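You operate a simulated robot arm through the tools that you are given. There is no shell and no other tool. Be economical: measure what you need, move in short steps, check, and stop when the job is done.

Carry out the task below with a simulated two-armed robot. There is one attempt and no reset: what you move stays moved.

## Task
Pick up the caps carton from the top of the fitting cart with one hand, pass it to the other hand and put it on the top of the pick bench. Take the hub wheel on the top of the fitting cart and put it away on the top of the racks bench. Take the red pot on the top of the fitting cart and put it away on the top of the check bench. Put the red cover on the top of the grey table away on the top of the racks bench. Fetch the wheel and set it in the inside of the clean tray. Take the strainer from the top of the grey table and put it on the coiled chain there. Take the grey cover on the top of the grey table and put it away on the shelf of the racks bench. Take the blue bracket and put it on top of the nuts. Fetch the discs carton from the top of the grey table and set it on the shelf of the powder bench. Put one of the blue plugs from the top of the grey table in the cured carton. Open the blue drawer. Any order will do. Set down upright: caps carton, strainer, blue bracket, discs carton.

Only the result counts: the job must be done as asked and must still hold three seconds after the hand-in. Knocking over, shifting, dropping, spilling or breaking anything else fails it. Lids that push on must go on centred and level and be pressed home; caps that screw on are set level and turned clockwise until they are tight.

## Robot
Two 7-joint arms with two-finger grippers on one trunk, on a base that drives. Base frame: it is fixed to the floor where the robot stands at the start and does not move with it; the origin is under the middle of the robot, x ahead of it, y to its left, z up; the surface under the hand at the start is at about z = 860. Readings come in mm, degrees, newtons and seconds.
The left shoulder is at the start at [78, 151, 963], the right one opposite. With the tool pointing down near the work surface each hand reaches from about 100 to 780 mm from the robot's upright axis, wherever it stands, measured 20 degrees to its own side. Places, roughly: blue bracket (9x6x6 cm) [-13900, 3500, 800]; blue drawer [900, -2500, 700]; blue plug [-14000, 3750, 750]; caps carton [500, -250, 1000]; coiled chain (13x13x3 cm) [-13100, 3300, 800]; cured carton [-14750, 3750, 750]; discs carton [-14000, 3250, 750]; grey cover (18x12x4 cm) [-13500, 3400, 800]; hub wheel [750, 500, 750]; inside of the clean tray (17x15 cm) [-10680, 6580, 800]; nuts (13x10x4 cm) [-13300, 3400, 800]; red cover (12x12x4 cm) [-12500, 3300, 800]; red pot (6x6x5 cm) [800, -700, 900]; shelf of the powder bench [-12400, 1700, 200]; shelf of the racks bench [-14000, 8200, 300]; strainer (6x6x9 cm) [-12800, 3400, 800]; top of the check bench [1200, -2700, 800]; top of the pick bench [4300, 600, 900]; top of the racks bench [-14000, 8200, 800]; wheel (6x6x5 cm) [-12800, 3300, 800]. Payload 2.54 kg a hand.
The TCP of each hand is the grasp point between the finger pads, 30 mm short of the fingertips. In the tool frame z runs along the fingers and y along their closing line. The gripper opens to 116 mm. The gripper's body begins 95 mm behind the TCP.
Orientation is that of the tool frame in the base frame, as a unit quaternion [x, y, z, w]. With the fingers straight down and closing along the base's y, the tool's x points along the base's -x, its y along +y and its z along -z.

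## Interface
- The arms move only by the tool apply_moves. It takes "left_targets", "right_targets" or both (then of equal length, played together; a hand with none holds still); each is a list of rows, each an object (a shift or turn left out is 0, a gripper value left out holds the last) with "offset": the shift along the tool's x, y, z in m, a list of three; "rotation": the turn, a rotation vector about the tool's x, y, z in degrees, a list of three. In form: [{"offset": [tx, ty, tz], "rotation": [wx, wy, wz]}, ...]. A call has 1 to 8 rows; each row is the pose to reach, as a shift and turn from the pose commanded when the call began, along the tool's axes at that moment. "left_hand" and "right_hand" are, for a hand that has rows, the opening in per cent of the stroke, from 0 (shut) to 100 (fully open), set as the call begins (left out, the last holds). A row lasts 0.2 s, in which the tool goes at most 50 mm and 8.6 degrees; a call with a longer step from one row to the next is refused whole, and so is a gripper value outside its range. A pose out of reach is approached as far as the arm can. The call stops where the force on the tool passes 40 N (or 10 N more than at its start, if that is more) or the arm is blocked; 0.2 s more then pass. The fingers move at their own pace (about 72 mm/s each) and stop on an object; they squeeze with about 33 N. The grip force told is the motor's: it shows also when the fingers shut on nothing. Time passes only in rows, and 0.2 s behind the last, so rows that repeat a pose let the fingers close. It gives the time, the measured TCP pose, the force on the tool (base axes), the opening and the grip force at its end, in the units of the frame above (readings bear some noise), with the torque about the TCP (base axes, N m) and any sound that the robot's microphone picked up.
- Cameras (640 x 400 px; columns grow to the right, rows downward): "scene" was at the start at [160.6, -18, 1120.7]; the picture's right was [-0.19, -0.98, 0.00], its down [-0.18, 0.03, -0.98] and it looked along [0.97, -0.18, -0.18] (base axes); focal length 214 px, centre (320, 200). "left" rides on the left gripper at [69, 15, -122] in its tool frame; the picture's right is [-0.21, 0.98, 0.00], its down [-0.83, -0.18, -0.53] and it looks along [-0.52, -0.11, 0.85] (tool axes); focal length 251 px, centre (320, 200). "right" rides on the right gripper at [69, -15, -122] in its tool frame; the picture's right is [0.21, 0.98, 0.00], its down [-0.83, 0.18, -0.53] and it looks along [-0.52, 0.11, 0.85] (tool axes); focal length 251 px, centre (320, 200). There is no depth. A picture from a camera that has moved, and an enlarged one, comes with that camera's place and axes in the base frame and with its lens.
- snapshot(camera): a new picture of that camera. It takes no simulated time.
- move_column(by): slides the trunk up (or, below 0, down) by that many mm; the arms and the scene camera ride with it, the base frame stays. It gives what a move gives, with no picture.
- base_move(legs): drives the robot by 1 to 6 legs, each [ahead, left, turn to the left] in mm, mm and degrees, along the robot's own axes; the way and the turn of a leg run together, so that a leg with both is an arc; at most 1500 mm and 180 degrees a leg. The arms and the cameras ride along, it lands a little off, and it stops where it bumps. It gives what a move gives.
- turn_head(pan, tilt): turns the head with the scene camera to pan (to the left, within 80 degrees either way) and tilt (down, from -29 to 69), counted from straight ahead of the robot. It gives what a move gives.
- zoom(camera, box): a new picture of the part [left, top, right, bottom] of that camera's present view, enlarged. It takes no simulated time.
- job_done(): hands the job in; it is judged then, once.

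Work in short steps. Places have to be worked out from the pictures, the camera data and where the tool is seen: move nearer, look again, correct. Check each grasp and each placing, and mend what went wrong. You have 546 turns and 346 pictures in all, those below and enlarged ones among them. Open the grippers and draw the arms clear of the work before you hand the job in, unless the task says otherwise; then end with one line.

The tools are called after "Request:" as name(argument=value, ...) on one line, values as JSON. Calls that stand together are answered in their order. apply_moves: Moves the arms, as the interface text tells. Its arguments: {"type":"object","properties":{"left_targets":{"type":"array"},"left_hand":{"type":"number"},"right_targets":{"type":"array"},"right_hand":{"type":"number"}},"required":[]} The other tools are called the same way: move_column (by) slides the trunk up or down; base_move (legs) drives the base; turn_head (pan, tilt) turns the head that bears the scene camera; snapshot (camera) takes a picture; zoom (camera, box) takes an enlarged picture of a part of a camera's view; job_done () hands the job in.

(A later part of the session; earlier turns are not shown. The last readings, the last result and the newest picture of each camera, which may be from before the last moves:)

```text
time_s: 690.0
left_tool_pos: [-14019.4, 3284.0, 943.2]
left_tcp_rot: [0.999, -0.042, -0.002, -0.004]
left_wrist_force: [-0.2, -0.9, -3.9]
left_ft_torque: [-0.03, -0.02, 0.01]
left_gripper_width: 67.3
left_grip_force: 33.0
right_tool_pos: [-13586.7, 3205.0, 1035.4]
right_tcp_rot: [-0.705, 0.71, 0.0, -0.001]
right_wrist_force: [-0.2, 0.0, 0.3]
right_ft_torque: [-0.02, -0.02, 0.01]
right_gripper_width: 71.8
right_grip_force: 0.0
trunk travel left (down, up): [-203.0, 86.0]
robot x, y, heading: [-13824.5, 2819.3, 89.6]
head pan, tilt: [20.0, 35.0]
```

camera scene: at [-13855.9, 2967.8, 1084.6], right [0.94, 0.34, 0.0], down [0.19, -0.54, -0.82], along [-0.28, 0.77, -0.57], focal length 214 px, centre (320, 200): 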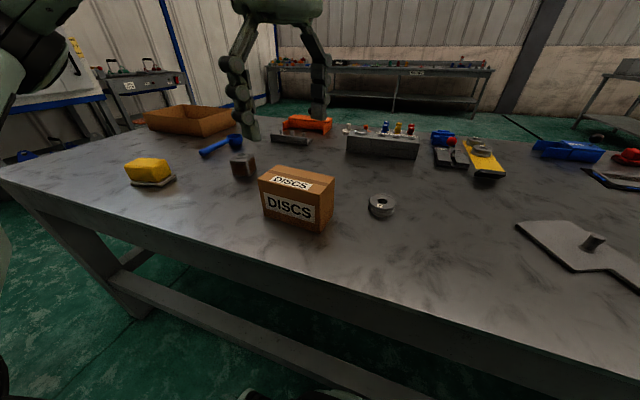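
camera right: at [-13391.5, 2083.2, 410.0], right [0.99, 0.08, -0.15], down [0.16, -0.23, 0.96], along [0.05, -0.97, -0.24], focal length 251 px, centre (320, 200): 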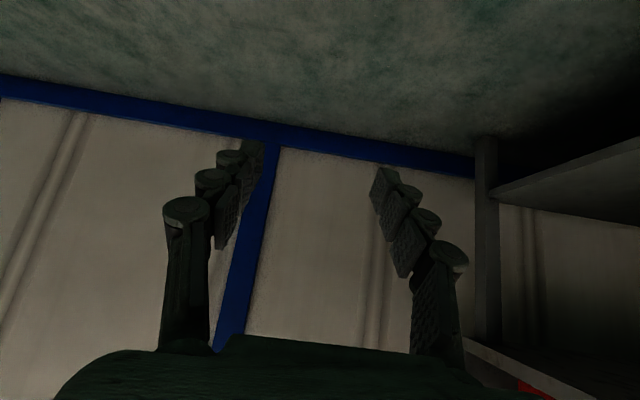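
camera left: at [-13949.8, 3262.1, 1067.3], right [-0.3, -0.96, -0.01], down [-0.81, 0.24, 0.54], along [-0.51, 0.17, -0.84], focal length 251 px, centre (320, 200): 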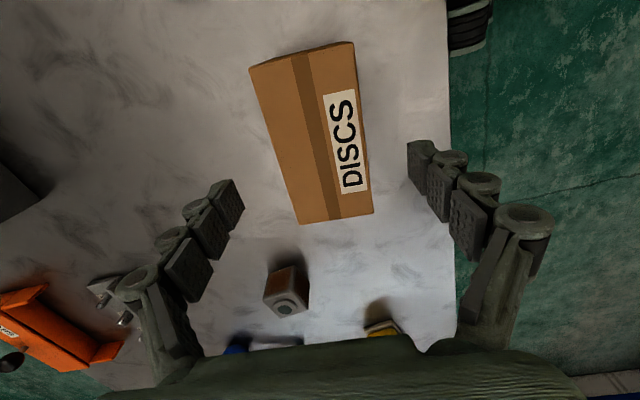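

Held. Rotate it 85° (long axis toward me) and set it down in place.

Request:
apply_moves(left_targets=[{"rotation": [0, 0, 8.5]}, {"rotation": [0, 0, 17]}, {"rotation": [0, 0, 25.5]}, {"rotation": [0, 0, 34]}, {"rotation": [0, 0, 42.5]}, {"rotation": [0, 0, 51]}, {"rotation": [0, 0, 59.5]}, {"rotation": [0, 0, 68]}])

Request:
apply_moves(left_targets=[{"rotation": [0, 0, 8.5]}, {"rotation": [0, 0, 17]}, {"rotation": [0, 0, 17], "offset": [0, 0, 0.035]}, {"rotation": [0, 0, 17], "offset": [0, 0, 0.07]}, {"rotation": [0, 0, 17], "offset": [0, 0, 0.088]}])

Request:
apply_moves(left_targets=[{"offset": [0, 0, 0.004]}, {"offset": [0, 0, 0.008]}, {"offset": [0, 0, 0.011]}])

```text
time_s: 691.9
left_tool_pos: [-14017.1, 3284.6, 942.8]
left_tcp_rot: [0.804, -0.595, -0.004, -0.004]
left_wrist_force: [-1.1, 0.5, -3.4]
left_ft_torque: [0.0, -0.01, 0.01]
left_gripper_width: 67.3
left_grip_force: 32.7
right_tool_pos: [-13586.2, 3206.6, 1036.2]
right_tcp_rot: [-0.705, 0.709, -0.001, -0.002]
right_wrist_force: [0.7, -0.5, -0.4]
right_ft_torque: [0.01, 0.0, 0.0]
right_gripper_width: 72.0
right_grip_force: 0.1
trunk travel left (down, up): [-203.0, 86.0]
robot x, y, heading: [-13828.2, 2817.5, 89.9]
head pan, tilt: [20.0, 35.0]
```

```text
time_s: 693.0
left_tool_pos: [-14018.5, 3285.3, 856.5]
left_tcp_rot: [0.707, -0.707, -0.004, -0.003]
left_wrist_force: [0.0, 0.1, -4.2]
left_ft_torque: [-0.02, 0.03, 0.02]
left_gripper_width: 67.3
left_grip_force: 32.8
right_tool_pos: [-13587.0, 3204.6, 1035.6]
right_tcp_rot: [-0.705, 0.709, 0.0, -0.001]
right_wrist_force: [-0.2, 0.1, 0.6]
right_ft_torque: [0.01, 0.01, -0.02]
right_gripper_width: 71.9
right_grip_force: 0.1
trunk travel left (down, up): [-203.0, 86.0]
robot x, y, heading: [-13825.5, 2818.9, 89.6]
head pan, tilt: [20.0, 35.0]
```

```text
time_s: 693.9
left_tool_pos: [-14018.5, 3284.3, 847.0]
left_tcp_rot: [0.708, -0.706, -0.005, -0.004]
left_wrist_force: [-3.9, 0.8, 6.6]
left_ft_torque: [-0.63, -0.27, -0.12]
left_gripper_width: 67.2
left_grip_force: 32.4
right_tool_pos: [-13587.9, 3205.1, 1034.9]
right_tcp_rot: [-0.705, 0.71, 0.0, -0.001]
right_wrist_force: [0.0, 0.0, 0.2]
right_ft_torque: [0.0, 0.02, 0.0]
right_gripper_width: 72.2
right_grip_force: 0.0
trunk travel left (down, up): [-203.0, 86.0]
robot x, y, heading: [-13828.4, 2817.0, 89.8]
head pan, tilt: [20.0, 35.0]
```

Set down. Release, rise and pitch the hand 45°.

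Request:
apply_moves(left_targets=[{"offset": [0, 0, -0.001]}, {"offset": [0, 0, -0.001]}, {"offset": [0, 0, -0.001]}], left_hand=90)

Request:
apply_moves(left_targets=[{"offset": [0, 0, -0.04]}, {"offset": [0, 0, -0.08]}, {"offset": [0, 0, -0.12]}, {"offset": [0, 0, -0.13], "rotation": [0, -8, 0]}, {"offset": [0, 0, -0.13], "rotation": [0, -16, 0]}, {"offset": [0, 0, -0.13], "rotation": [0, -24, 0]}, {"offset": [0, 0, -0.13], "rotation": [0, -32, 0]}, {"offset": [0, 0, -0.13], "rotation": [0, -40, 0]}])

Request:
snapshot(camera="left")

Request:
snapshot(camera="scene")

```text
time_s: 694.6
left_tool_pos: [-14017.3, 3284.7, 846.7]
left_tcp_rot: [0.708, -0.707, -0.004, -0.003]
left_wrist_force: [-0.8, 0.5, 0.0]
left_ft_torque: [0.02, 0.01, -0.03]
left_gripper_width: 104.4
left_grip_force: 0.0
right_tool_pos: [-13587.7, 3205.3, 1036.3]
right_tcp_rot: [-0.704, 0.71, 0.001, -0.001]
right_wrist_force: [-0.2, -0.1, -0.3]
right_ft_torque: [0.0, 0.01, 0.06]
right_gripper_width: 71.9
right_grip_force: 0.0
trunk travel left (down, up): [-203.0, 86.0]
robot x, y, heading: [-13825.2, 2818.7, 89.7]
head pan, tilt: [20.0, 35.0]
```

```text
time_s: 696.5
left_tool_pos: [-14017.9, 3285.3, 975.6]
left_tcp_rot: [0.663, -0.663, -0.246, -0.246]
left_wrist_force: [-1.0, 0.8, 0.9]
left_ft_torque: [0.0, 0.0, -0.02]
left_gripper_width: 104.2
left_grip_force: 0.0
right_tool_pos: [-13587.7, 3205.5, 1036.2]
right_tcp_rot: [-0.705, 0.709, 0.0, -0.001]
right_wrist_force: [-0.3, -0.2, -0.6]
right_ft_torque: [0.0, -0.01, 0.01]
right_gripper_width: 71.9
right_grip_force: 0.0
trunk travel left (down, up): [-203.0, 86.0]
robot x, y, heading: [-13825.7, 2819.1, 89.7]
head pan, tilt: [20.0, 35.0]
```

```text
178 pictures are left
camera left: at [-14031.4, 3152.4, 1023.5], right [-0.98, 0.16, 0.14], down [0.18, 0.28, 0.94], along [0.11, 0.95, -0.3], focal length 251 px, centre (320, 200)
```

left: 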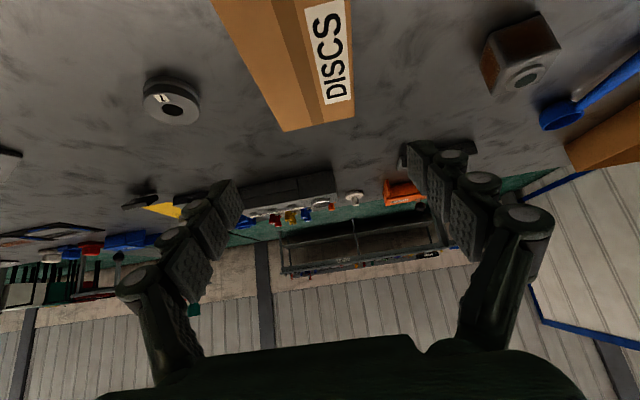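

```text
177 pictures are left
camera scene: at [-13856.0, 2967.8, 1084.6], right [0.94, 0.34, 0.0], down [0.19, -0.54, -0.82], along [-0.28, 0.77, -0.57], focal length 214 px, centre (320, 200)
```

scene: 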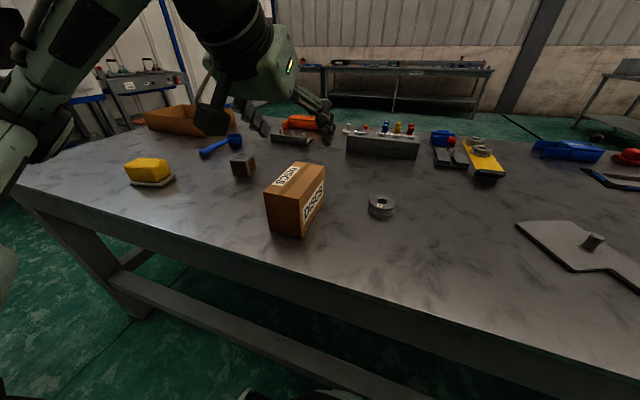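

Pitch 40° is fine. Approach along the fingers to straddle the carton.

Request:
apply_moves(left_targets=[{"offset": [0.043, 0, -0.015]}, {"offset": [0.085, 0, -0.03]}, {"offset": [0.085, 0, 0.0]}, {"offset": [0.085, 0, 0.04]}])

Request:
snapshot(camera="scene")

Request:
snapshot(camera="left")

```text
time_s: 697.5
left_tool_pos: [-14013.7, 3272.5, 902.4]
left_tcp_rot: [-0.663, 0.664, 0.246, 0.244]
left_wrist_force: [-0.3, -1.2, -0.2]
left_ft_torque: [-0.01, -0.03, -0.01]
left_gripper_width: 104.2
left_grip_force: 0.1
left hand out of reach, approached as far as the arm can: row 2, 3, 4
right_tool_pos: [-13588.4, 3206.1, 1035.2]
right_tcp_rot: [-0.705, 0.709, -0.001, -0.002]
right_wrist_force: [-0.4, -0.9, -0.1]
right_ft_torque: [0.03, 0.01, -0.02]
right_gripper_width: 72.2
right_grip_force: 0.1
trunk travel left (down, up): [-203.0, 86.0]
robot x, y, heading: [-13825.4, 2814.0, 89.7]
head pan, tilt: [20.0, 35.0]
```

```text
176 pictures are left
camera scene: at [-13856.1, 2968.0, 1084.6], right [0.94, 0.34, 0.0], down [0.19, -0.54, -0.82], along [-0.28, 0.77, -0.57], focal length 214 px, centre (320, 200)
```

scene: 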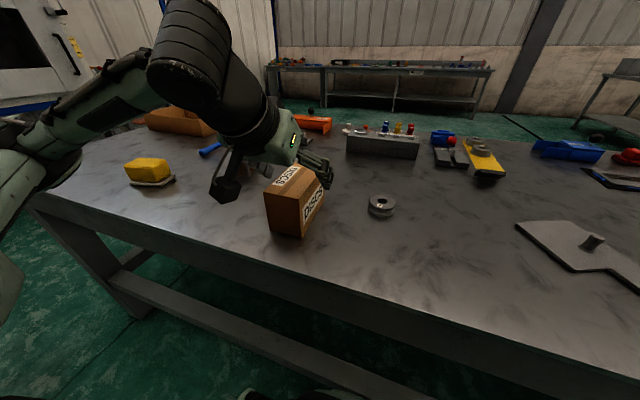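

```text
175 pictures are left
camera left: at [-14027.7, 3140.1, 949.8], right [-0.98, 0.16, 0.14], down [0.18, 0.28, 0.94], along [0.11, 0.95, -0.3], focal length 251 px, centre (320, 200)
```

left: 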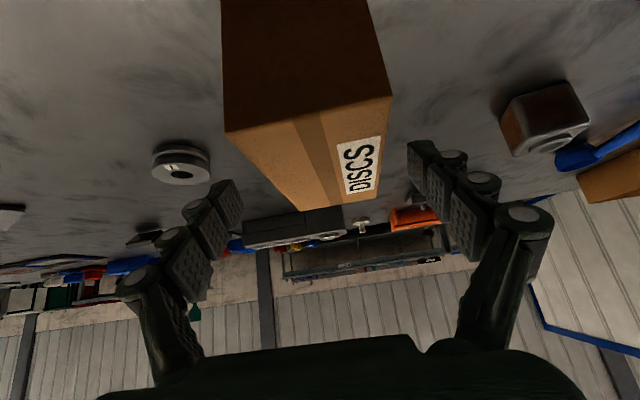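

Too folded; back the base 80 mm and then advance along a comfortable path.

Request:
base_move(legs=[[-80, 0, 0]])

Request:
apply_moves(left_targets=[{"offset": [-0.01, 0.003, 0.03]}, {"offset": [-0.02, 0.004, 0.06]}, {"offset": [-0.028, 0.005, 0.088]}, {"offset": [-0.028, 0.005, 0.088]}])

Request:
snapshot(camera="scene")

Request:
snapshot(camera="left")

```text
time_s: 698.5
left_tool_pos: [-14014.1, 3192.3, 903.4]
left_tcp_rot: [0.664, -0.663, -0.246, -0.244]
left_wrist_force: [0.0, -0.2, -0.3]
left_ft_torque: [0.01, 0.01, -0.02]
left_gripper_width: 104.6
left_grip_force: 0.0
right_tool_pos: [-13587.8, 3126.5, 1034.8]
right_tcp_rot: [-0.705, 0.71, 0.0, -0.001]
right_wrist_force: [0.1, -0.7, -0.3]
right_ft_torque: [0.02, 0.04, -0.01]
right_gripper_width: 71.7
right_grip_force: 0.1
trunk travel left (down, up): [-203.0, 86.0]
robot x, y, heading: [-13829.5, 2741.7, 89.8]
head pan, tilt: [20.0, 35.0]
```

```text
time_s: 699.5
left_tool_pos: [-14019.6, 3272.3, 852.3]
left_tcp_rot: [0.664, -0.663, -0.246, -0.244]
left_wrist_force: [0.3, -0.8, 0.4]
left_ft_torque: [0.01, 0.01, 0.0]
left_gripper_width: 104.4
left_grip_force: 0.0
right_tool_pos: [-13587.9, 3125.0, 1036.4]
right_tcp_rot: [-0.704, 0.71, -0.001, -0.001]
right_wrist_force: [-0.3, -1.1, -0.9]
right_ft_torque: [0.03, 0.01, -0.01]
right_gripper_width: 71.6
right_grip_force: 0.0
trunk travel left (down, up): [-203.0, 86.0]
robot x, y, heading: [-13827.2, 2737.0, 89.9]
head pan, tilt: [20.0, 35.0]
```

```text
174 pictures are left
camera scene: at [-13856.1, 2889.1, 1084.6], right [0.94, 0.34, 0.0], down [0.19, -0.54, -0.82], along [-0.28, 0.77, -0.57], focal length 214 px, centre (320, 200)
```

scene: 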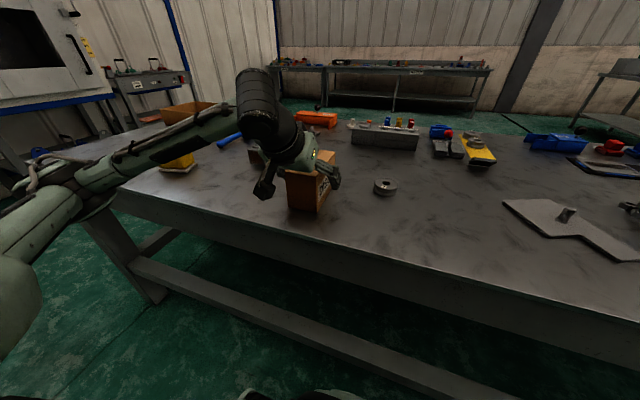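

```text
173 pictures are left
camera left: at [-14033.5, 3140.1, 900.8], right [-0.98, 0.16, 0.14], down [0.18, 0.28, 0.94], along [0.11, 0.95, -0.31], focal length 251 px, centre (320, 200)
```

left: 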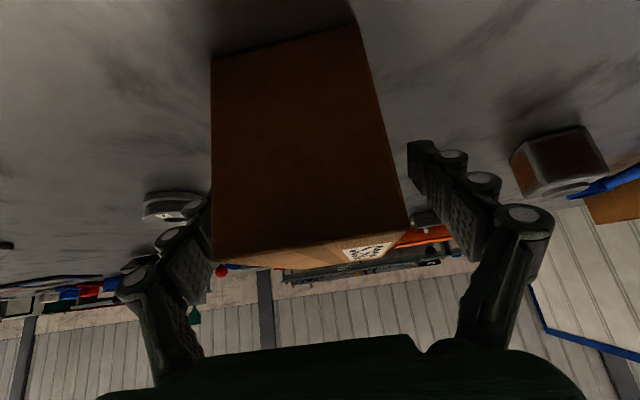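

Straddled. Close and lift.

Request:
apply_moves(left_targets=[{"offset": [0, 0, 0]}, {"offset": [0, 0, 0]}, {"offset": [0, 0, 0]}, {"offset": [0, 0, 0]}], left_hand=0)

Request:
apply_moves(left_targets=[{"offset": [-0.02, 0, -0.024]}, {"offset": [-0.04, 0, -0.048]}, {"offset": [-0.05, 0, -0.06]}])

Request:
snapshot(camera="scene")

```text
time_s: 700.5
left_tool_pos: [-14020.5, 3271.9, 853.5]
left_tcp_rot: [-0.663, 0.664, 0.245, 0.244]
left_wrist_force: [1.3, 1.3, 1.6]
left_ft_torque: [0.03, -0.19, -0.01]
left_gripper_width: 67.2
left_grip_force: 32.4
right_tool_pos: [-13587.3, 3126.3, 1035.2]
right_tcp_rot: [-0.705, 0.709, -0.001, -0.001]
right_wrist_force: [-0.2, 0.6, 0.5]
right_ft_torque: [0.01, -0.03, 0.03]
right_gripper_width: 72.0
right_grip_force: 0.0
trunk travel left (down, up): [-203.0, 86.0]
robot x, y, heading: [-13827.6, 2737.7, 89.7]
head pan, tilt: [20.0, 35.0]
```

```text
time_s: 701.3
left_tool_pos: [-14020.5, 3270.0, 930.5]
left_tcp_rot: [-0.664, 0.664, 0.245, 0.243]
left_wrist_force: [-0.2, -0.2, -4.3]
left_ft_torque: [-0.05, -0.03, 0.02]
left_gripper_width: 67.4
left_grip_force: 33.2
right_tool_pos: [-13588.2, 3126.8, 1036.6]
right_tcp_rot: [-0.705, 0.709, 0.0, -0.002]
right_wrist_force: [-0.4, -0.1, -0.2]
right_ft_torque: [-0.01, 0.0, 0.03]
right_gripper_width: 71.8
right_grip_force: 0.0
trunk travel left (down, up): [-203.0, 86.0]
robot x, y, heading: [-13827.8, 2734.6, 89.7]
head pan, tilt: [20.0, 35.0]
```

```text
172 pictures are left
camera scene: at [-13856.1, 2889.3, 1084.5], right [0.94, 0.34, 0.0], down [0.19, -0.54, -0.82], along [-0.28, 0.77, -0.57], focal length 214 px, centre (320, 200)
```

scene: 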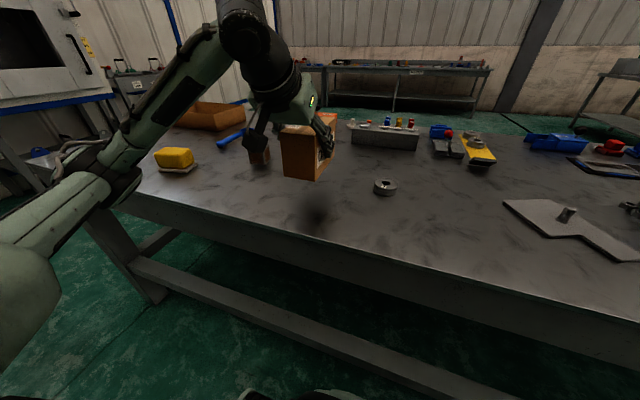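

Carton hangs upright. Back into the aisle, turn around and move in front of the powder bench.

Request:
base_move(legs=[[-190, 0, 0], [0, 0, 90], [0, 0, 90]])

Request:
base_move(legs=[[0, 1050, 0]])

Request:
turn_head(pan=0, tilt=50)

Request:
snapshot(camera="scene")

Request:
snapshot(camera="right")

```text
time_s: 710.7
left_tool_pos: [-13632.5, 2018.0, 930.9]
left_tcp_rot: [0.661, 0.666, -0.242, 0.247]
left_wrist_force: [-0.2, -0.6, -4.4]
left_ft_torque: [0.08, -0.02, 0.0]
left_gripper_width: 67.1
left_grip_force: 33.5
right_tool_pos: [-14065.2, 2163.4, 1035.6]
right_tcp_rot: [0.707, 0.707, 0.002, -0.001]
right_wrist_force: [-0.5, 0.3, -0.4]
right_ft_torque: [0.02, 0.0, 0.0]
right_gripper_width: 72.1
right_grip_force: 0.0
trunk travel left (down, up): [-203.0, 86.0]
robot x, y, heading: [-13830.8, 2550.5, -89.9]
head pan, tilt: [20.0, 35.0]
```

```text
time_s: 721.0
left_tool_pos: [-12590.0, 2023.7, 930.8]
left_tcp_rot: [0.661, 0.667, -0.243, 0.246]
left_wrist_force: [0.4, 0.5, -3.1]
left_ft_torque: [0.07, 0.01, -0.02]
left_gripper_width: 67.1
left_grip_force: 33.1
right_tool_pos: [-13023.5, 2166.1, 1035.3]
right_tcp_rot: [0.706, 0.708, 0.0, 0.0]
right_wrist_force: [-0.2, 0.8, 0.1]
right_ft_torque: [-0.02, 0.0, -0.06]
right_gripper_width: 71.9
right_grip_force: 0.0
trunk travel left (down, up): [-203.0, 86.0]
robot x, y, heading: [-12786.9, 2556.0, -89.6]
head pan, tilt: [20.0, 35.0]
```

```text
time_s: 721.8
left_tool_pos: [-12590.9, 2023.9, 931.4]
left_tcp_rot: [0.66, 0.667, -0.241, 0.247]
left_wrist_force: [-0.3, -0.4, -4.7]
left_ft_torque: [0.06, 0.02, 0.02]
left_gripper_width: 67.2
left_grip_force: 32.5
right_tool_pos: [-13023.8, 2164.8, 1034.8]
right_tcp_rot: [0.707, 0.707, 0.001, 0.0]
right_wrist_force: [0.3, 0.6, 0.0]
right_ft_torque: [0.0, 0.03, 0.0]
right_gripper_width: 72.0
right_grip_force: 0.0
trunk travel left (down, up): [-203.0, 86.0]
robot x, y, heading: [-12789.9, 2556.8, -89.6]
head pan, tilt: [0.0, 50.0]
```

```text
171 pictures are left
camera scene: at [-12785.6, 2409.3, 1062.8], right [-1.0, -0.01, 0.0], down [0.0, 0.77, -0.64], along [0.0, -0.64, -0.77], focal length 214 px, centre (320, 200)
```

scene: 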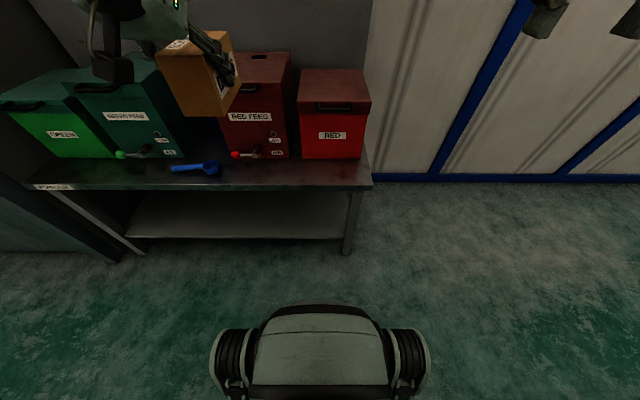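

```text
170 pictures are left
camera right: at [-13038.8, 2235.0, 1158.9], right [0.98, 0.22, 0.0], down [0.18, -0.83, 0.53], along [0.12, -0.52, -0.85], focal length 251 px, centre (320, 200)
```

right: 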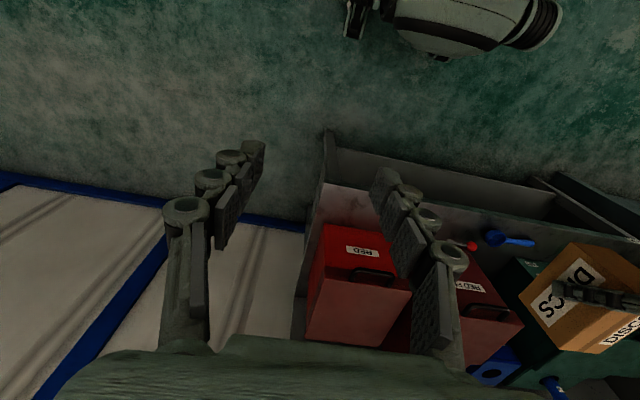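

I back 120 mm, lower the trunk and look at the shelf more horizontally.

Request:
base_move(legs=[[-130, 0, 0]])

Request:
move_column(by=-200)

Request:
turn_head(pan=15, tilt=40)

Request:
snapshot(camera="scene")

Request:
snapshot(camera="left")

```text
time_s: 723.1
left_tool_pos: [-12590.3, 2156.3, 929.7]
left_tcp_rot: [0.66, 0.667, -0.242, 0.247]
left_wrist_force: [-0.6, 0.2, -3.2]
left_ft_torque: [0.06, 0.03, 0.01]
left_gripper_width: 67.3
left_grip_force: 32.6
right_tool_pos: [-13023.6, 2298.2, 1035.6]
right_tcp_rot: [0.706, 0.708, 0.002, 0.0]
right_wrist_force: [-0.2, -0.2, 1.1]
right_ft_torque: [-0.03, -0.05, -0.01]
right_gripper_width: 72.0
right_grip_force: 0.1
trunk travel left (down, up): [-203.0, 86.0]
robot x, y, heading: [-12788.5, 2686.5, -89.9]
head pan, tilt: [0.0, 50.0]
```

```text
time_s: 725.3
left_tool_pos: [-12590.6, 2155.1, 729.8]
left_tcp_rot: [0.659, 0.668, -0.241, 0.247]
left_wrist_force: [-0.2, 0.0, -3.4]
left_ft_torque: [0.07, 0.0, 0.01]
left_gripper_width: 67.3
left_grip_force: 33.4
right_tool_pos: [-13025.0, 2297.2, 834.6]
right_tcp_rot: [0.705, 0.709, 0.002, 0.0]
right_wrist_force: [0.1, 0.3, 0.1]
right_ft_torque: [-0.03, 0.02, 0.02]
right_gripper_width: 72.1
right_grip_force: 0.1
trunk travel left (down, up): [-3.0, 286.0]
robot x, y, heading: [-12789.7, 2689.1, -89.6]
head pan, tilt: [0.0, 50.0]
```

```text
time_s: 726.1
left_tool_pos: [-12590.4, 2156.8, 730.7]
left_tcp_rot: [0.66, 0.668, -0.241, 0.247]
left_wrist_force: [0.2, -0.4, -4.1]
left_ft_torque: [0.05, -0.01, 0.01]
left_gripper_width: 67.0
left_grip_force: 33.5
right_tool_pos: [-13023.8, 2298.4, 835.2]
right_tcp_rot: [0.705, 0.709, 0.001, 0.0]
right_wrist_force: [-0.1, 0.4, -0.7]
right_ft_torque: [0.02, 0.0, 0.02]
right_gripper_width: 71.7
right_grip_force: 0.1
trunk travel left (down, up): [-3.0, 286.0]
robot x, y, heading: [-12785.2, 2689.7, -89.6]
head pan, tilt: [15.0, 40.0]
```

```text
169 pictures are left
camera scene: at [-12764.2, 2536.3, 876.9], right [-0.96, -0.26, 0.0], down [-0.17, 0.62, -0.77], along [0.2, -0.74, -0.64], focal length 214 px, centre (320, 200)
```

scene: 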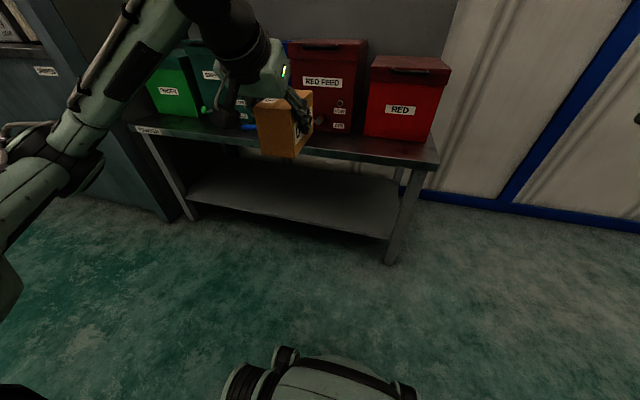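

```text
168 pictures are left
camera left: at [-12576.1, 2287.9, 778.3], right [0.98, -0.15, 0.14], down [-0.18, -0.29, 0.94], along [-0.1, -0.95, -0.31], focal length 251 px, centre (320, 200)
```

left: 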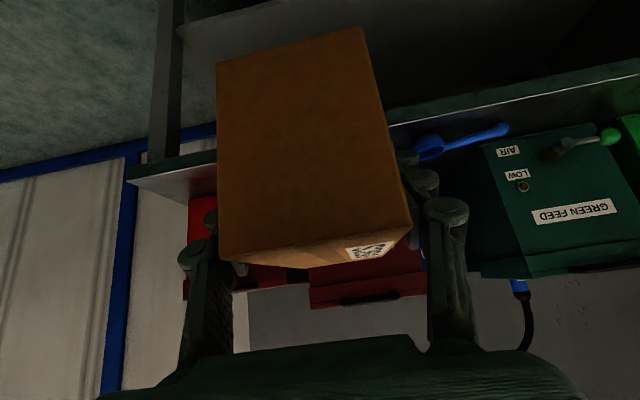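

Measured: bench front y≈1895, top underside ≈490, shelf top z≈195. I'll extend forward, then lower in front of the bench, then drive in. First back 40 mm and extend.

Request:
base_move(legs=[[-45, 0, 0]])

Request:
apply_moves(left_targets=[{"offset": [-0.033, 0.012, 0.027]}, {"offset": [-0.065, 0.025, 0.055]}, {"offset": [-0.098, 0.037, 0.082]}, {"offset": [-0.13, 0.05, 0.109]}, {"offset": [-0.102, 0.05, 0.143]}, {"offset": [-0.074, 0.05, 0.176]}, {"offset": [-0.046, 0.05, 0.21]}, {"offset": [-0.018, 0.05, 0.244]}])

```text
time_s: 727.0
left_tool_pos: [-12592.4, 2200.6, 729.3]
left_tcp_rot: [0.661, 0.667, -0.242, 0.246]
left_wrist_force: [0.6, -0.3, -3.8]
left_ft_torque: [0.07, 0.03, 0.04]
left_gripper_width: 67.2
left_grip_force: 33.1
right_tool_pos: [-13025.9, 2341.0, 834.6]
right_tcp_rot: [0.706, 0.708, 0.002, -0.001]
right_wrist_force: [-0.2, -0.1, 0.4]
right_ft_torque: [-0.04, -0.03, -0.01]
right_gripper_width: 71.8
right_grip_force: 0.0
trunk travel left (down, up): [-3.0, 286.0]
robot x, y, heading: [-12785.2, 2733.4, -89.7]
head pan, tilt: [15.0, 40.0]
```

```text
time_s: 728.8
left_tool_pos: [-12538.9, 2027.8, 558.1]
left_tcp_rot: [0.661, 0.667, -0.242, 0.246]
left_wrist_force: [-0.9, -0.1, -3.9]
left_ft_torque: [0.05, 0.01, -0.04]
left_gripper_width: 67.3
left_grip_force: 33.1
right_tool_pos: [-13024.6, 2342.8, 834.4]
right_tcp_rot: [0.707, 0.708, 0.001, 0.001]
right_wrist_force: [-0.8, -0.1, -0.1]
right_ft_torque: [-0.02, -0.02, -0.03]
right_gripper_width: 72.0
right_grip_force: 0.1
trunk travel left (down, up): [-3.0, 286.0]
robot x, y, heading: [-12786.1, 2730.9, -89.6]
head pan, tilt: [15.0, 40.0]
```

Request:
apply_moves(left_targets=[{"offset": [0.028, 0, 0.0335]}, {"offset": [0.056, 0, 0.067]}, {"offset": [0.084, 0, 0.1]}, {"offset": [0.112, 0, 0.1335]}, {"offset": [0.14, 0, 0.167]}, {"offset": [0.165, 0, 0.197]}, {"offset": [0.1865, 0, 0.222]}])

Request:
snapshot(camera="scene")

Request:
snapshot(camera="left")

```text
time_s: 730.4
left_tool_pos: [-12540.3, 2025.8, 263.9]
left_tcp_rot: [0.66, 0.667, -0.242, 0.247]
left_wrist_force: [-0.7, -0.1, -2.9]
left_ft_torque: [0.13, 0.0, 0.04]
left_gripper_width: 67.4
left_grip_force: 33.1
right_tool_pos: [-13024.9, 2342.4, 835.8]
right_tcp_rot: [0.707, 0.707, 0.001, 0.0]
right_wrist_force: [-0.4, -0.3, -0.3]
right_ft_torque: [-0.02, 0.03, 0.0]
right_gripper_width: 71.9
right_grip_force: 0.0
trunk travel left (down, up): [-3.0, 286.0]
robot x, y, heading: [-12788.5, 2728.0, -89.4]
head pan, tilt: [15.0, 40.0]
```

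```text
167 pictures are left
camera scene: at [-12764.6, 2581.3, 876.9], right [-0.96, -0.26, 0.0], down [-0.17, 0.62, -0.77], along [0.2, -0.74, -0.64], focal length 214 px, centre (320, 200)
```

scene: 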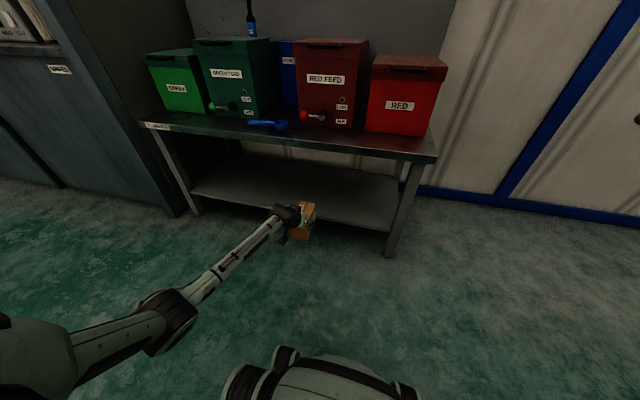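

```text
166 pictures are left
camera left: at [-12526.4, 2157.1, 311.6], right [0.98, -0.15, 0.14], down [-0.18, -0.28, 0.94], along [-0.1, -0.95, -0.31], focal length 251 px, centre (320, 200)
```

left: 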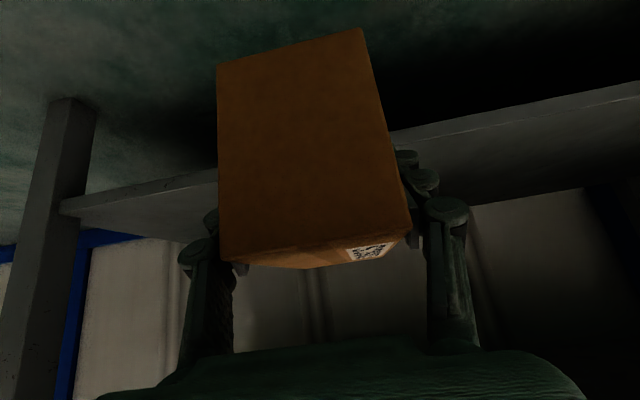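

Clearance is good (shelf top ≈170, carton bottom ≈211). Drive ahead 222 mm into the shelf.

Request:
base_move(legs=[[222, 0, 0]])

Request:
snapshot(camera="scene")

Request:
snapshot(camera="left")

```text
time_s: 732.1
left_tool_pos: [-12535.0, 1803.4, 263.9]
left_tcp_rot: [0.658, 0.669, -0.241, 0.247]
left_wrist_force: [0.2, 0.0, -3.8]
left_ft_torque: [0.06, 0.01, -0.02]
left_gripper_width: 67.3
left_grip_force: 32.9
right_tool_pos: [-13021.9, 2117.7, 835.4]
right_tcp_rot: [0.705, 0.709, 0.001, 0.0]
right_wrist_force: [0.6, 0.5, -0.1]
right_ft_torque: [0.01, 0.01, -0.02]
right_gripper_width: 71.8
right_grip_force: 0.2
trunk travel left (down, up): [-3.0, 286.0]
robot x, y, heading: [-12783.1, 2507.9, -89.7]
head pan, tilt: [15.0, 40.0]
```

```text
165 pictures are left
camera scene: at [-12762.2, 2357.3, 876.9], right [-0.96, -0.27, 0.0], down [-0.17, 0.62, -0.77], along [0.21, -0.74, -0.64], focal length 214 px, centre (320, 200)
```

scene: 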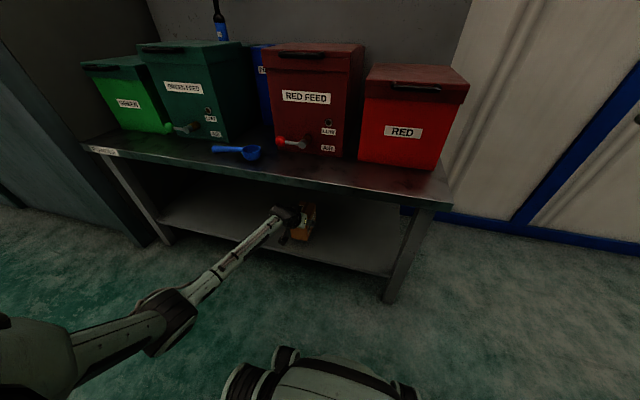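

```text
164 pictures are left
camera left: at [-12522.2, 1934.5, 311.7], right [0.98, -0.15, 0.14], down [-0.18, -0.29, 0.94], along [-0.1, -0.95, -0.31], focal length 251 px, centre (320, 200)
```

left: 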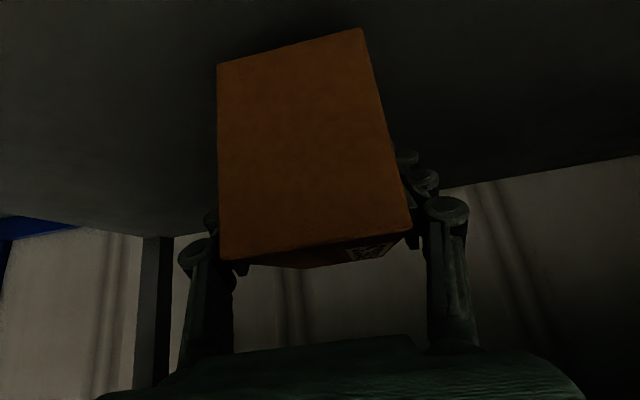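

Request:
apply_moves(left_targets=[{"offset": [0.0129, 0, 0.0153]}, {"offset": [0.0193, 0, 0.023]}])

Request:
zoom(camera="scene", box=[230, 170, 380, 270])

```text
time_s: 732.7
left_tool_pos: [-12537.0, 1803.3, 233.0]
left_tcp_rot: [0.659, 0.668, -0.241, 0.247]
left_wrist_force: [0.3, 0.2, -3.0]
left_ft_torque: [0.03, 0.03, -0.05]
left_gripper_width: 67.3
left_grip_force: 33.1
right_tool_pos: [-13021.4, 2117.9, 835.3]
right_tcp_rot: [0.705, 0.709, 0.002, 0.001]
right_wrist_force: [1.3, 0.8, -0.4]
right_ft_torque: [0.0, 0.02, 0.05]
right_gripper_width: 71.8
right_grip_force: 0.1
trunk travel left (down, up): [-3.0, 286.0]
robot x, y, heading: [-12782.6, 2508.5, -89.5]
head pan, tilt: [15.0, 40.0]
```

```text
4.00 times, centred on (305, 220) of scene
camera zoom: at [-12762.3, 2357.3, 877.0], right [-0.96, -0.27, 0.0], down [-0.17, 0.62, -0.77], along [0.21, -0.74, -0.64], focal length 858 px, centre (380, 120)
```

zoom: 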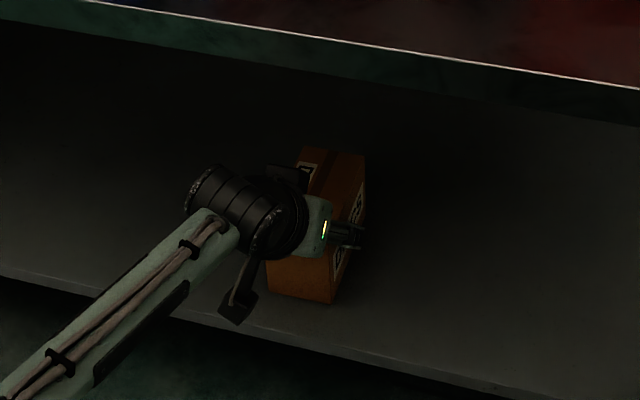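

Inside, above the shelf. Lower slowly to contact.

Request:
apply_moves(left_targets=[{"offset": [0.0032, 0, 0.0038]}, {"offset": [0.0064, 0, 0.0077]}, {"offset": [0.009, 0, 0.0107]}, {"offset": [0.0116, 0, 0.0138]}])

```text
time_s: 733.7
left_tool_pos: [-12536.9, 1800.3, 222.9]
left_tcp_rot: [0.657, 0.667, -0.245, 0.251]
left_wrist_force: [1.6, -5.3, 23.9]
left_ft_torque: [-0.55, -0.01, 0.09]
left_gripper_width: 67.5
left_grip_force: 32.6
right_tool_pos: [-13021.8, 2119.5, 836.7]
right_tcp_rot: [0.704, 0.71, 0.001, 0.002]
right_wrist_force: [-0.6, -0.1, 1.0]
right_ft_torque: [0.02, 0.01, 0.0]
right_gripper_width: 72.1
right_grip_force: 0.0
trunk travel left (down, up): [-3.0, 286.0]
robot x, y, heading: [-12786.6, 2508.9, -89.5]
head pan, tilt: [15.0, 40.0]
```

Contact at the predicted height. Ease, release, withdraw.

Request:
apply_moves(left_targets=[{"offset": [-0.002, 0, -0.0024]}, {"offset": [-0.002, 0, -0.0024]}])

Request:
apply_moves(left_targets=[{"offset": [0, 0, 0]}, {"offset": [0, 0, 0]}, {"offset": [0, 0, 0]}], left_hand=90)

Request:
apply_moves(left_targets=[{"offset": [0, 0, -0.03]}, {"offset": [0, 0, -0.06]}, {"offset": [0, 0, -0.09]}])

Request:
base_move(legs=[[-200, 0, 0]])

Request:
snapshot(camera="scene")

Request:
snapshot(camera="left")

```text
time_s: 734.3
left_tool_pos: [-12537.2, 1801.6, 221.6]
left_tcp_rot: [0.658, 0.667, -0.244, 0.249]
left_wrist_force: [0.8, -7.1, 14.9]
left_ft_torque: [-1.01, -0.07, 0.02]
left_gripper_width: 67.3
left_grip_force: 33.0
right_tool_pos: [-13022.1, 2119.1, 836.0]
right_tcp_rot: [0.704, 0.71, 0.001, 0.001]
right_wrist_force: [-0.2, -0.6, -0.1]
right_ft_torque: [0.04, -0.01, 0.01]
right_gripper_width: 71.8
right_grip_force: 0.1
trunk travel left (down, up): [-3.0, 286.0]
robot x, y, heading: [-12789.3, 2508.7, -89.3]
head pan, tilt: [15.0, 40.0]
```

```text
time_s: 735.1
left_tool_pos: [-12535.6, 1802.7, 217.3]
left_tcp_rot: [0.659, 0.669, -0.24, 0.247]
left_wrist_force: [-0.1, -0.5, -0.8]
left_ft_torque: [0.0, 0.03, 0.04]
left_gripper_width: 104.3
left_grip_force: 0.1
right_tool_pos: [-13021.3, 2117.5, 836.1]
right_tcp_rot: [0.704, 0.71, 0.001, 0.001]
right_wrist_force: [0.2, -0.7, 0.3]
right_ft_torque: [-0.01, 0.04, 0.03]
right_gripper_width: 72.0
right_grip_force: 0.0
trunk travel left (down, up): [-3.0, 286.0]
robot x, y, heading: [-12787.9, 2509.1, -89.5]
head pan, tilt: [15.0, 40.0]
```

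```text
time_s: 735.9
left_tool_pos: [-12536.4, 1860.0, 288.5]
left_tcp_rot: [0.659, 0.669, -0.24, 0.246]
left_wrist_force: [1.2, 0.7, 0.4]
left_ft_torque: [-0.03, 0.02, -0.01]
left_gripper_width: 104.7
left_grip_force: 0.0
right_tool_pos: [-13020.6, 2117.7, 835.2]
right_tcp_rot: [0.705, 0.709, 0.002, 0.0]
right_wrist_force: [-0.7, -0.7, 0.2]
right_ft_torque: [-0.02, 0.01, -0.03]
right_gripper_width: 71.9
right_grip_force: 0.0
trunk travel left (down, up): [-3.0, 286.0]
robot x, y, heading: [-12784.0, 2510.0, -89.5]
head pan, tilt: [15.0, 40.0]
```

```text
time_s: 737.5
left_tool_pos: [-12539.1, 2059.2, 287.9]
left_tcp_rot: [0.659, 0.668, -0.242, 0.247]
left_wrist_force: [0.9, -0.2, 0.0]
left_ft_torque: [0.0, 0.02, 0.01]
left_gripper_width: 104.5
left_grip_force: 0.0
right_tool_pos: [-13022.6, 2315.2, 835.9]
right_tcp_rot: [0.705, 0.709, 0.002, 0.001]
right_wrist_force: [-0.1, 0.2, -0.8]
right_ft_torque: [0.01, -0.02, 0.0]
right_gripper_width: 72.0
right_grip_force: 0.2
trunk travel left (down, up): [-3.0, 286.0]
robot x, y, heading: [-12789.7, 2704.5, -89.4]
head pan, tilt: [15.0, 40.0]
```

```text
162 pictures are left
camera scene: at [-12764.3, 2555.5, 877.0], right [-0.96, -0.27, 0.0], down [-0.17, 0.62, -0.77], along [0.2, -0.74, -0.64], focal length 214 px, centre (320, 200)
```

scene: 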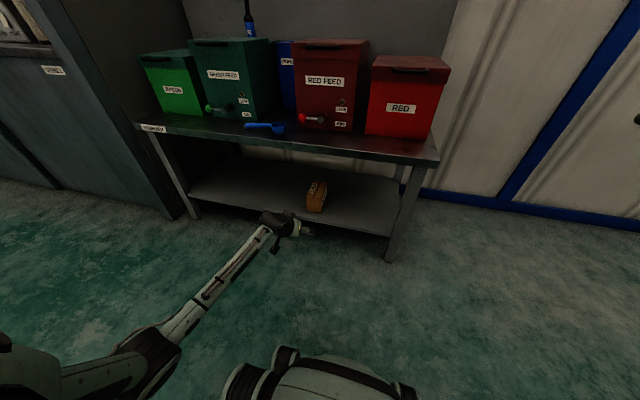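

```text
161 pictures are left
camera left: at [-12524.5, 2190.1, 336.3], right [0.98, -0.15, 0.14], down [-0.18, -0.29, 0.94], along [-0.1, -0.95, -0.31], focal length 251 px, centre (320, 200)
```

left: 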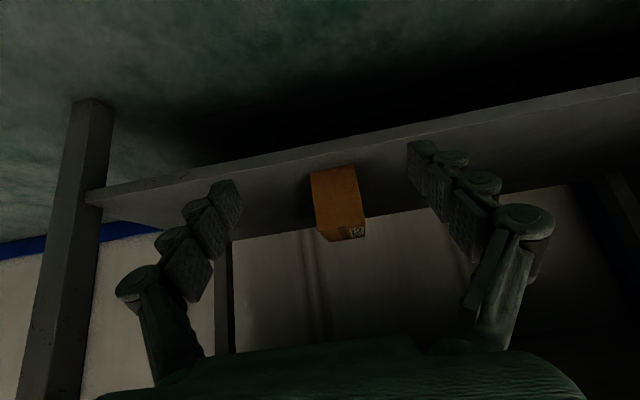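

Discs carton done. Raise the trunk and the left hand, keeping the 40° pitch for the grey cover.

Request:
move_column(by=250)

Request:
apply_moves(left_targets=[{"offset": [-0.02, 0, -0.043]}, {"offset": [-0.04, 0, -0.087]}, {"offset": [-0.06, 0, -0.13]}, {"offset": [-0.08, 0, -0.174]}, {"offset": [-0.1, 0, -0.217]}, {"offset": [-0.12, 0, -0.26]}, {"offset": [-0.14, 0, -0.304]}, {"offset": [-0.16, 0, -0.347]}])

Request:
base_move(legs=[[140, 0, 0], [0, 0, -90], [0, 0, -90]])

```text
time_s: 740.0
left_tool_pos: [-12538.7, 2058.8, 538.4]
left_tcp_rot: [0.659, 0.668, -0.243, 0.247]
left_wrist_force: [0.6, -0.6, -0.3]
left_ft_torque: [-0.03, -0.01, 0.02]
left_gripper_width: 104.4
left_grip_force: 0.1
right_tool_pos: [-13023.7, 2316.4, 1085.4]
right_tcp_rot: [0.705, 0.709, 0.001, 0.0]
right_wrist_force: [0.6, 0.4, 0.1]
right_ft_torque: [-0.01, 0.0, 0.0]
right_gripper_width: 72.1
right_grip_force: 0.0
trunk travel left (down, up): [-253.0, 36.0]
robot x, y, heading: [-12792.2, 2704.4, -89.4]
head pan, tilt: [15.0, 40.0]
```

```text
time_s: 741.9
left_tool_pos: [-12542.6, 2162.4, 906.5]
left_tcp_rot: [0.659, 0.668, -0.242, 0.246]
left_wrist_force: [0.2, 0.4, -0.1]
left_ft_torque: [-0.01, -0.02, -0.02]
left_gripper_width: 104.3
left_grip_force: 0.0
right_tool_pos: [-13023.9, 2315.2, 1086.2]
right_tcp_rot: [0.705, 0.709, 0.002, 0.0]
right_wrist_force: [0.0, -1.1, 0.6]
right_ft_torque: [0.0, -0.04, 0.03]
right_gripper_width: 72.1
right_grip_force: 0.0
trunk travel left (down, up): [-253.0, 36.0]
robot x, y, heading: [-12792.5, 2710.9, -89.6]
head pan, tilt: [15.0, 40.0]
```

```text
time_s: 751.1
left_tool_pos: [-13003.6, 3124.4, 906.6]
left_tcp_rot: [-0.651, 0.676, 0.24, 0.247]
left_wrist_force: [-0.5, 0.4, 1.3]
left_ft_torque: [-0.02, 0.01, 0.01]
left_gripper_width: 104.2
left_grip_force: 0.1
right_tool_pos: [-12532.0, 2945.1, 1085.3]
right_tcp_rot: [-0.69, 0.724, 0.0, -0.001]
right_wrist_force: [0.6, 0.6, -0.2]
right_ft_torque: [-0.01, 0.02, 0.02]
right_gripper_width: 71.9
right_grip_force: 0.0
trunk travel left (down, up): [-253.0, 36.0]
robot x, y, heading: [-12786.2, 2565.9, 87.5]
head pan, tilt: [15.0, 40.0]
```

Next: wheel with the right hand, then the grey cover with the left, in one trip. Move to the wheel.

Request:
base_move(legs=[[0, 175, 2.5], [225, 0, 0]])

Request:
turn_head(pan=-15, tilt=35)

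Request:
snapshot(camera="scene")

Request:
snapshot(camera="right")

```text
time_s: 754.7
left_tool_pos: [-13206.5, 3339.3, 905.9]
left_tcp_rot: [0.668, -0.659, -0.247, -0.241]
left_wrist_force: [0.0, -0.3, -0.7]
left_ft_torque: [-0.03, 0.0, 0.01]
left_gripper_width: 104.5
left_grip_force: 0.1
right_tool_pos: [-12724.8, 3184.5, 1086.0]
right_tcp_rot: [0.709, -0.705, -0.001, 0.001]
right_wrist_force: [-0.4, 0.5, 0.3]
right_ft_torque: [-0.02, 0.0, -0.01]
right_gripper_width: 71.9
right_grip_force: 0.0
trunk travel left (down, up): [-253.0, 36.0]
robot x, y, heading: [-12965.6, 2794.5, 90.7]
head pan, tilt: [15.0, 40.0]
```

```text
time_s: 755.7
left_tool_pos: [-13206.8, 3339.1, 906.1]
left_tcp_rot: [0.668, -0.659, -0.247, -0.241]
left_wrist_force: [-0.3, -0.1, 0.2]
left_ft_torque: [0.02, 0.03, -0.01]
left_gripper_width: 104.4
left_grip_force: 0.1
right_tool_pos: [-12726.0, 3184.5, 1086.2]
right_tcp_rot: [0.709, -0.705, 0.0, 0.001]
right_wrist_force: [0.8, -0.1, 0.4]
right_ft_torque: [-0.02, -0.04, 0.01]
right_gripper_width: 71.7
right_grip_force: 0.1
trunk travel left (down, up): [-253.0, 36.0]
robot x, y, heading: [-12960.9, 2793.4, 90.6]
head pan, tilt: [-15.0, 35.0]
```

```text
160 pictures are left
camera scene: at [-12938.1, 2946.9, 1134.5], right [0.97, -0.25, 0.0], down [-0.14, -0.56, -0.82], along [0.2, 0.79, -0.57], focal length 214 px, centre (320, 200)
```

scene: 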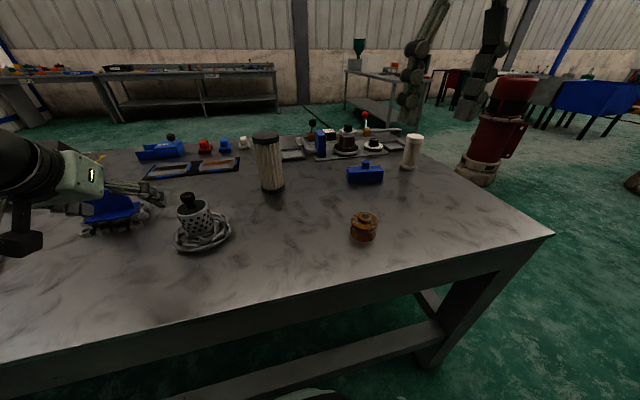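

```text
159 pictures are left
camera right: at [-12709.4, 3116.1, 1209.0], right [-0.98, -0.22, 0.0], down [-0.19, 0.83, 0.53], along [-0.12, 0.52, -0.85], focal length 251 px, centre (320, 200)
```

right: 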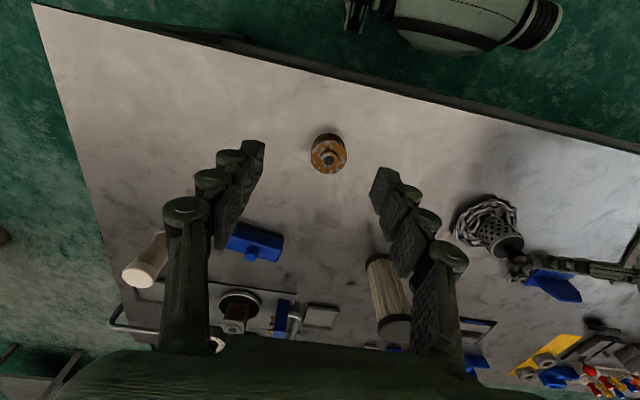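

The left hand hovers near the bracket; I raise it 130 mm first.

Request:
apply_moves(left_targets=[{"offset": [-0.028, 0, -0.033]}, {"offset": [-0.056, 0, -0.066]}, {"offset": [-0.084, 0, -0.1]}])

Request:
zoom(camera="right", box=[280, 110, 380, 190])

Request:
zoom(camera="scene", box=[320, 190, 410, 260])

```text
time_s: 756.5
left_tool_pos: [-13206.9, 3338.6, 1035.3]
left_tcp_rot: [0.668, -0.659, -0.247, -0.241]
left_wrist_force: [0.8, 0.1, 0.5]
left_ft_torque: [0.01, 0.0, 0.02]
left_gripper_width: 104.6
left_grip_force: 0.0
right_tool_pos: [-12726.0, 3183.7, 1085.0]
right_tcp_rot: [0.708, -0.706, 0.0, 0.001]
right_wrist_force: [-0.9, 0.4, -0.5]
right_ft_torque: [0.0, 0.0, -0.01]
right_gripper_width: 71.8
right_grip_force: 0.0
trunk travel left (down, up): [-253.0, 36.0]
robot x, y, heading: [-12963.7, 2792.9, 90.7]
head pan, tilt: [-15.0, 35.0]
```

```text
5.00 times, centred on (330, 150) of right
camera zoom: at [-12709.1, 3115.7, 1209.0], right [-0.98, -0.22, 0.0], down [-0.18, 0.83, 0.53], along [-0.12, 0.52, -0.85], focal length 1257 px, centre (270, 450)
```

zoom: 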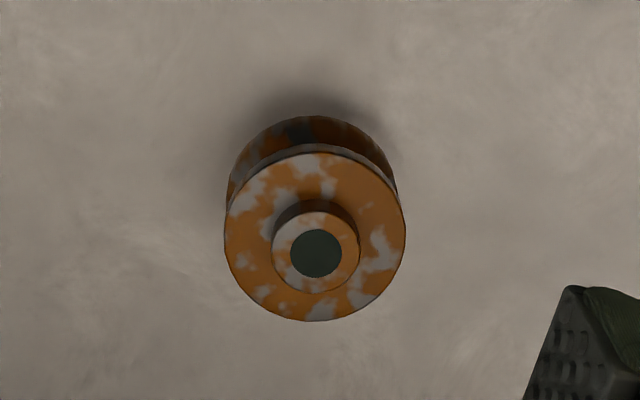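

```text
5.71 times, centred on (365, 225) of scene
camera zoom: at [-12937.8, 2946.6, 1134.5], right [0.97, -0.25, 0.0], down [-0.14, -0.56, -0.82], along [0.21, 0.79, -0.57], focal length 1226 px, centre (63, 57)
```

zoom: 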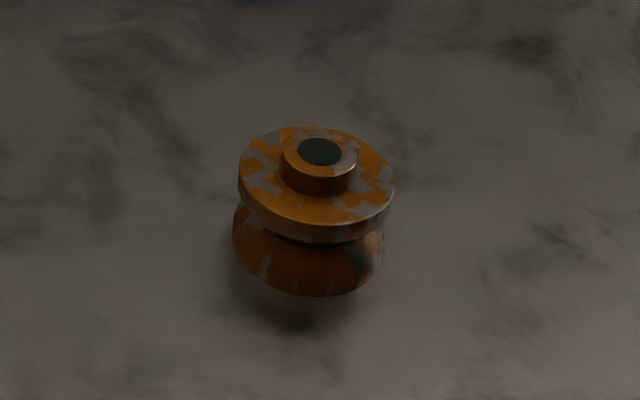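

Wheel centre ≈(-12757,3264), Ø60. Go above and check.

Request:
apply_moves(right_targets=[{"offset": [-0.03, 0.012, 0.02]}, {"offset": [-0.06, 0.024, 0.04]}, {"offset": [-0.08, 0.031, 0.07]}, {"offset": [-0.08, 0.031, 0.115]}, {"offset": [-0.08, 0.031, 0.155]}], right_hand=85)

Request:
snapshot(camera="right")

```text
time_s: 757.7
left_tool_pos: [-13206.8, 3339.3, 1034.6]
left_tcp_rot: [0.668, -0.659, -0.248, -0.241]
left_wrist_force: [0.2, 0.3, -0.1]
left_ft_torque: [-0.03, 0.0, 0.01]
left_gripper_width: 104.4
left_grip_force: 0.1
right_tool_pos: [-12761.3, 3265.5, 932.5]
right_tcp_rot: [0.709, -0.705, -0.001, 0.001]
right_wrist_force: [-0.1, 0.9, 0.2]
right_ft_torque: [-0.01, 0.03, 0.02]
right_gripper_width: 98.5
right_grip_force: 0.0
trunk travel left (down, up): [-253.0, 36.0]
robot x, y, heading: [-12962.6, 2795.6, 90.6]
head pan, tilt: [-15.0, 35.0]
```

```text
156 pictures are left
camera right: at [-12744.4, 3196.1, 1055.2], right [-0.98, -0.22, 0.0], down [-0.18, 0.83, 0.53], along [-0.12, 0.52, -0.85], focal length 251 px, centre (320, 200)
```

right: 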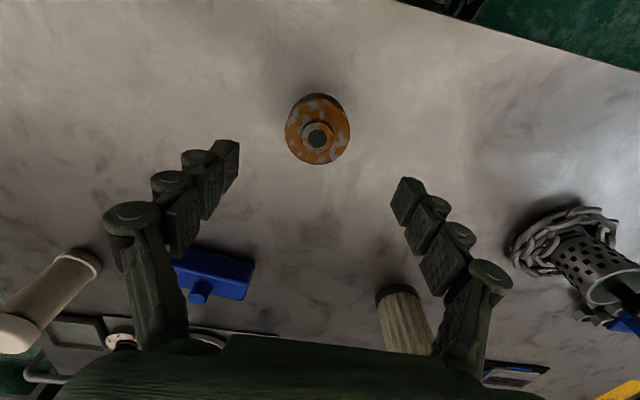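

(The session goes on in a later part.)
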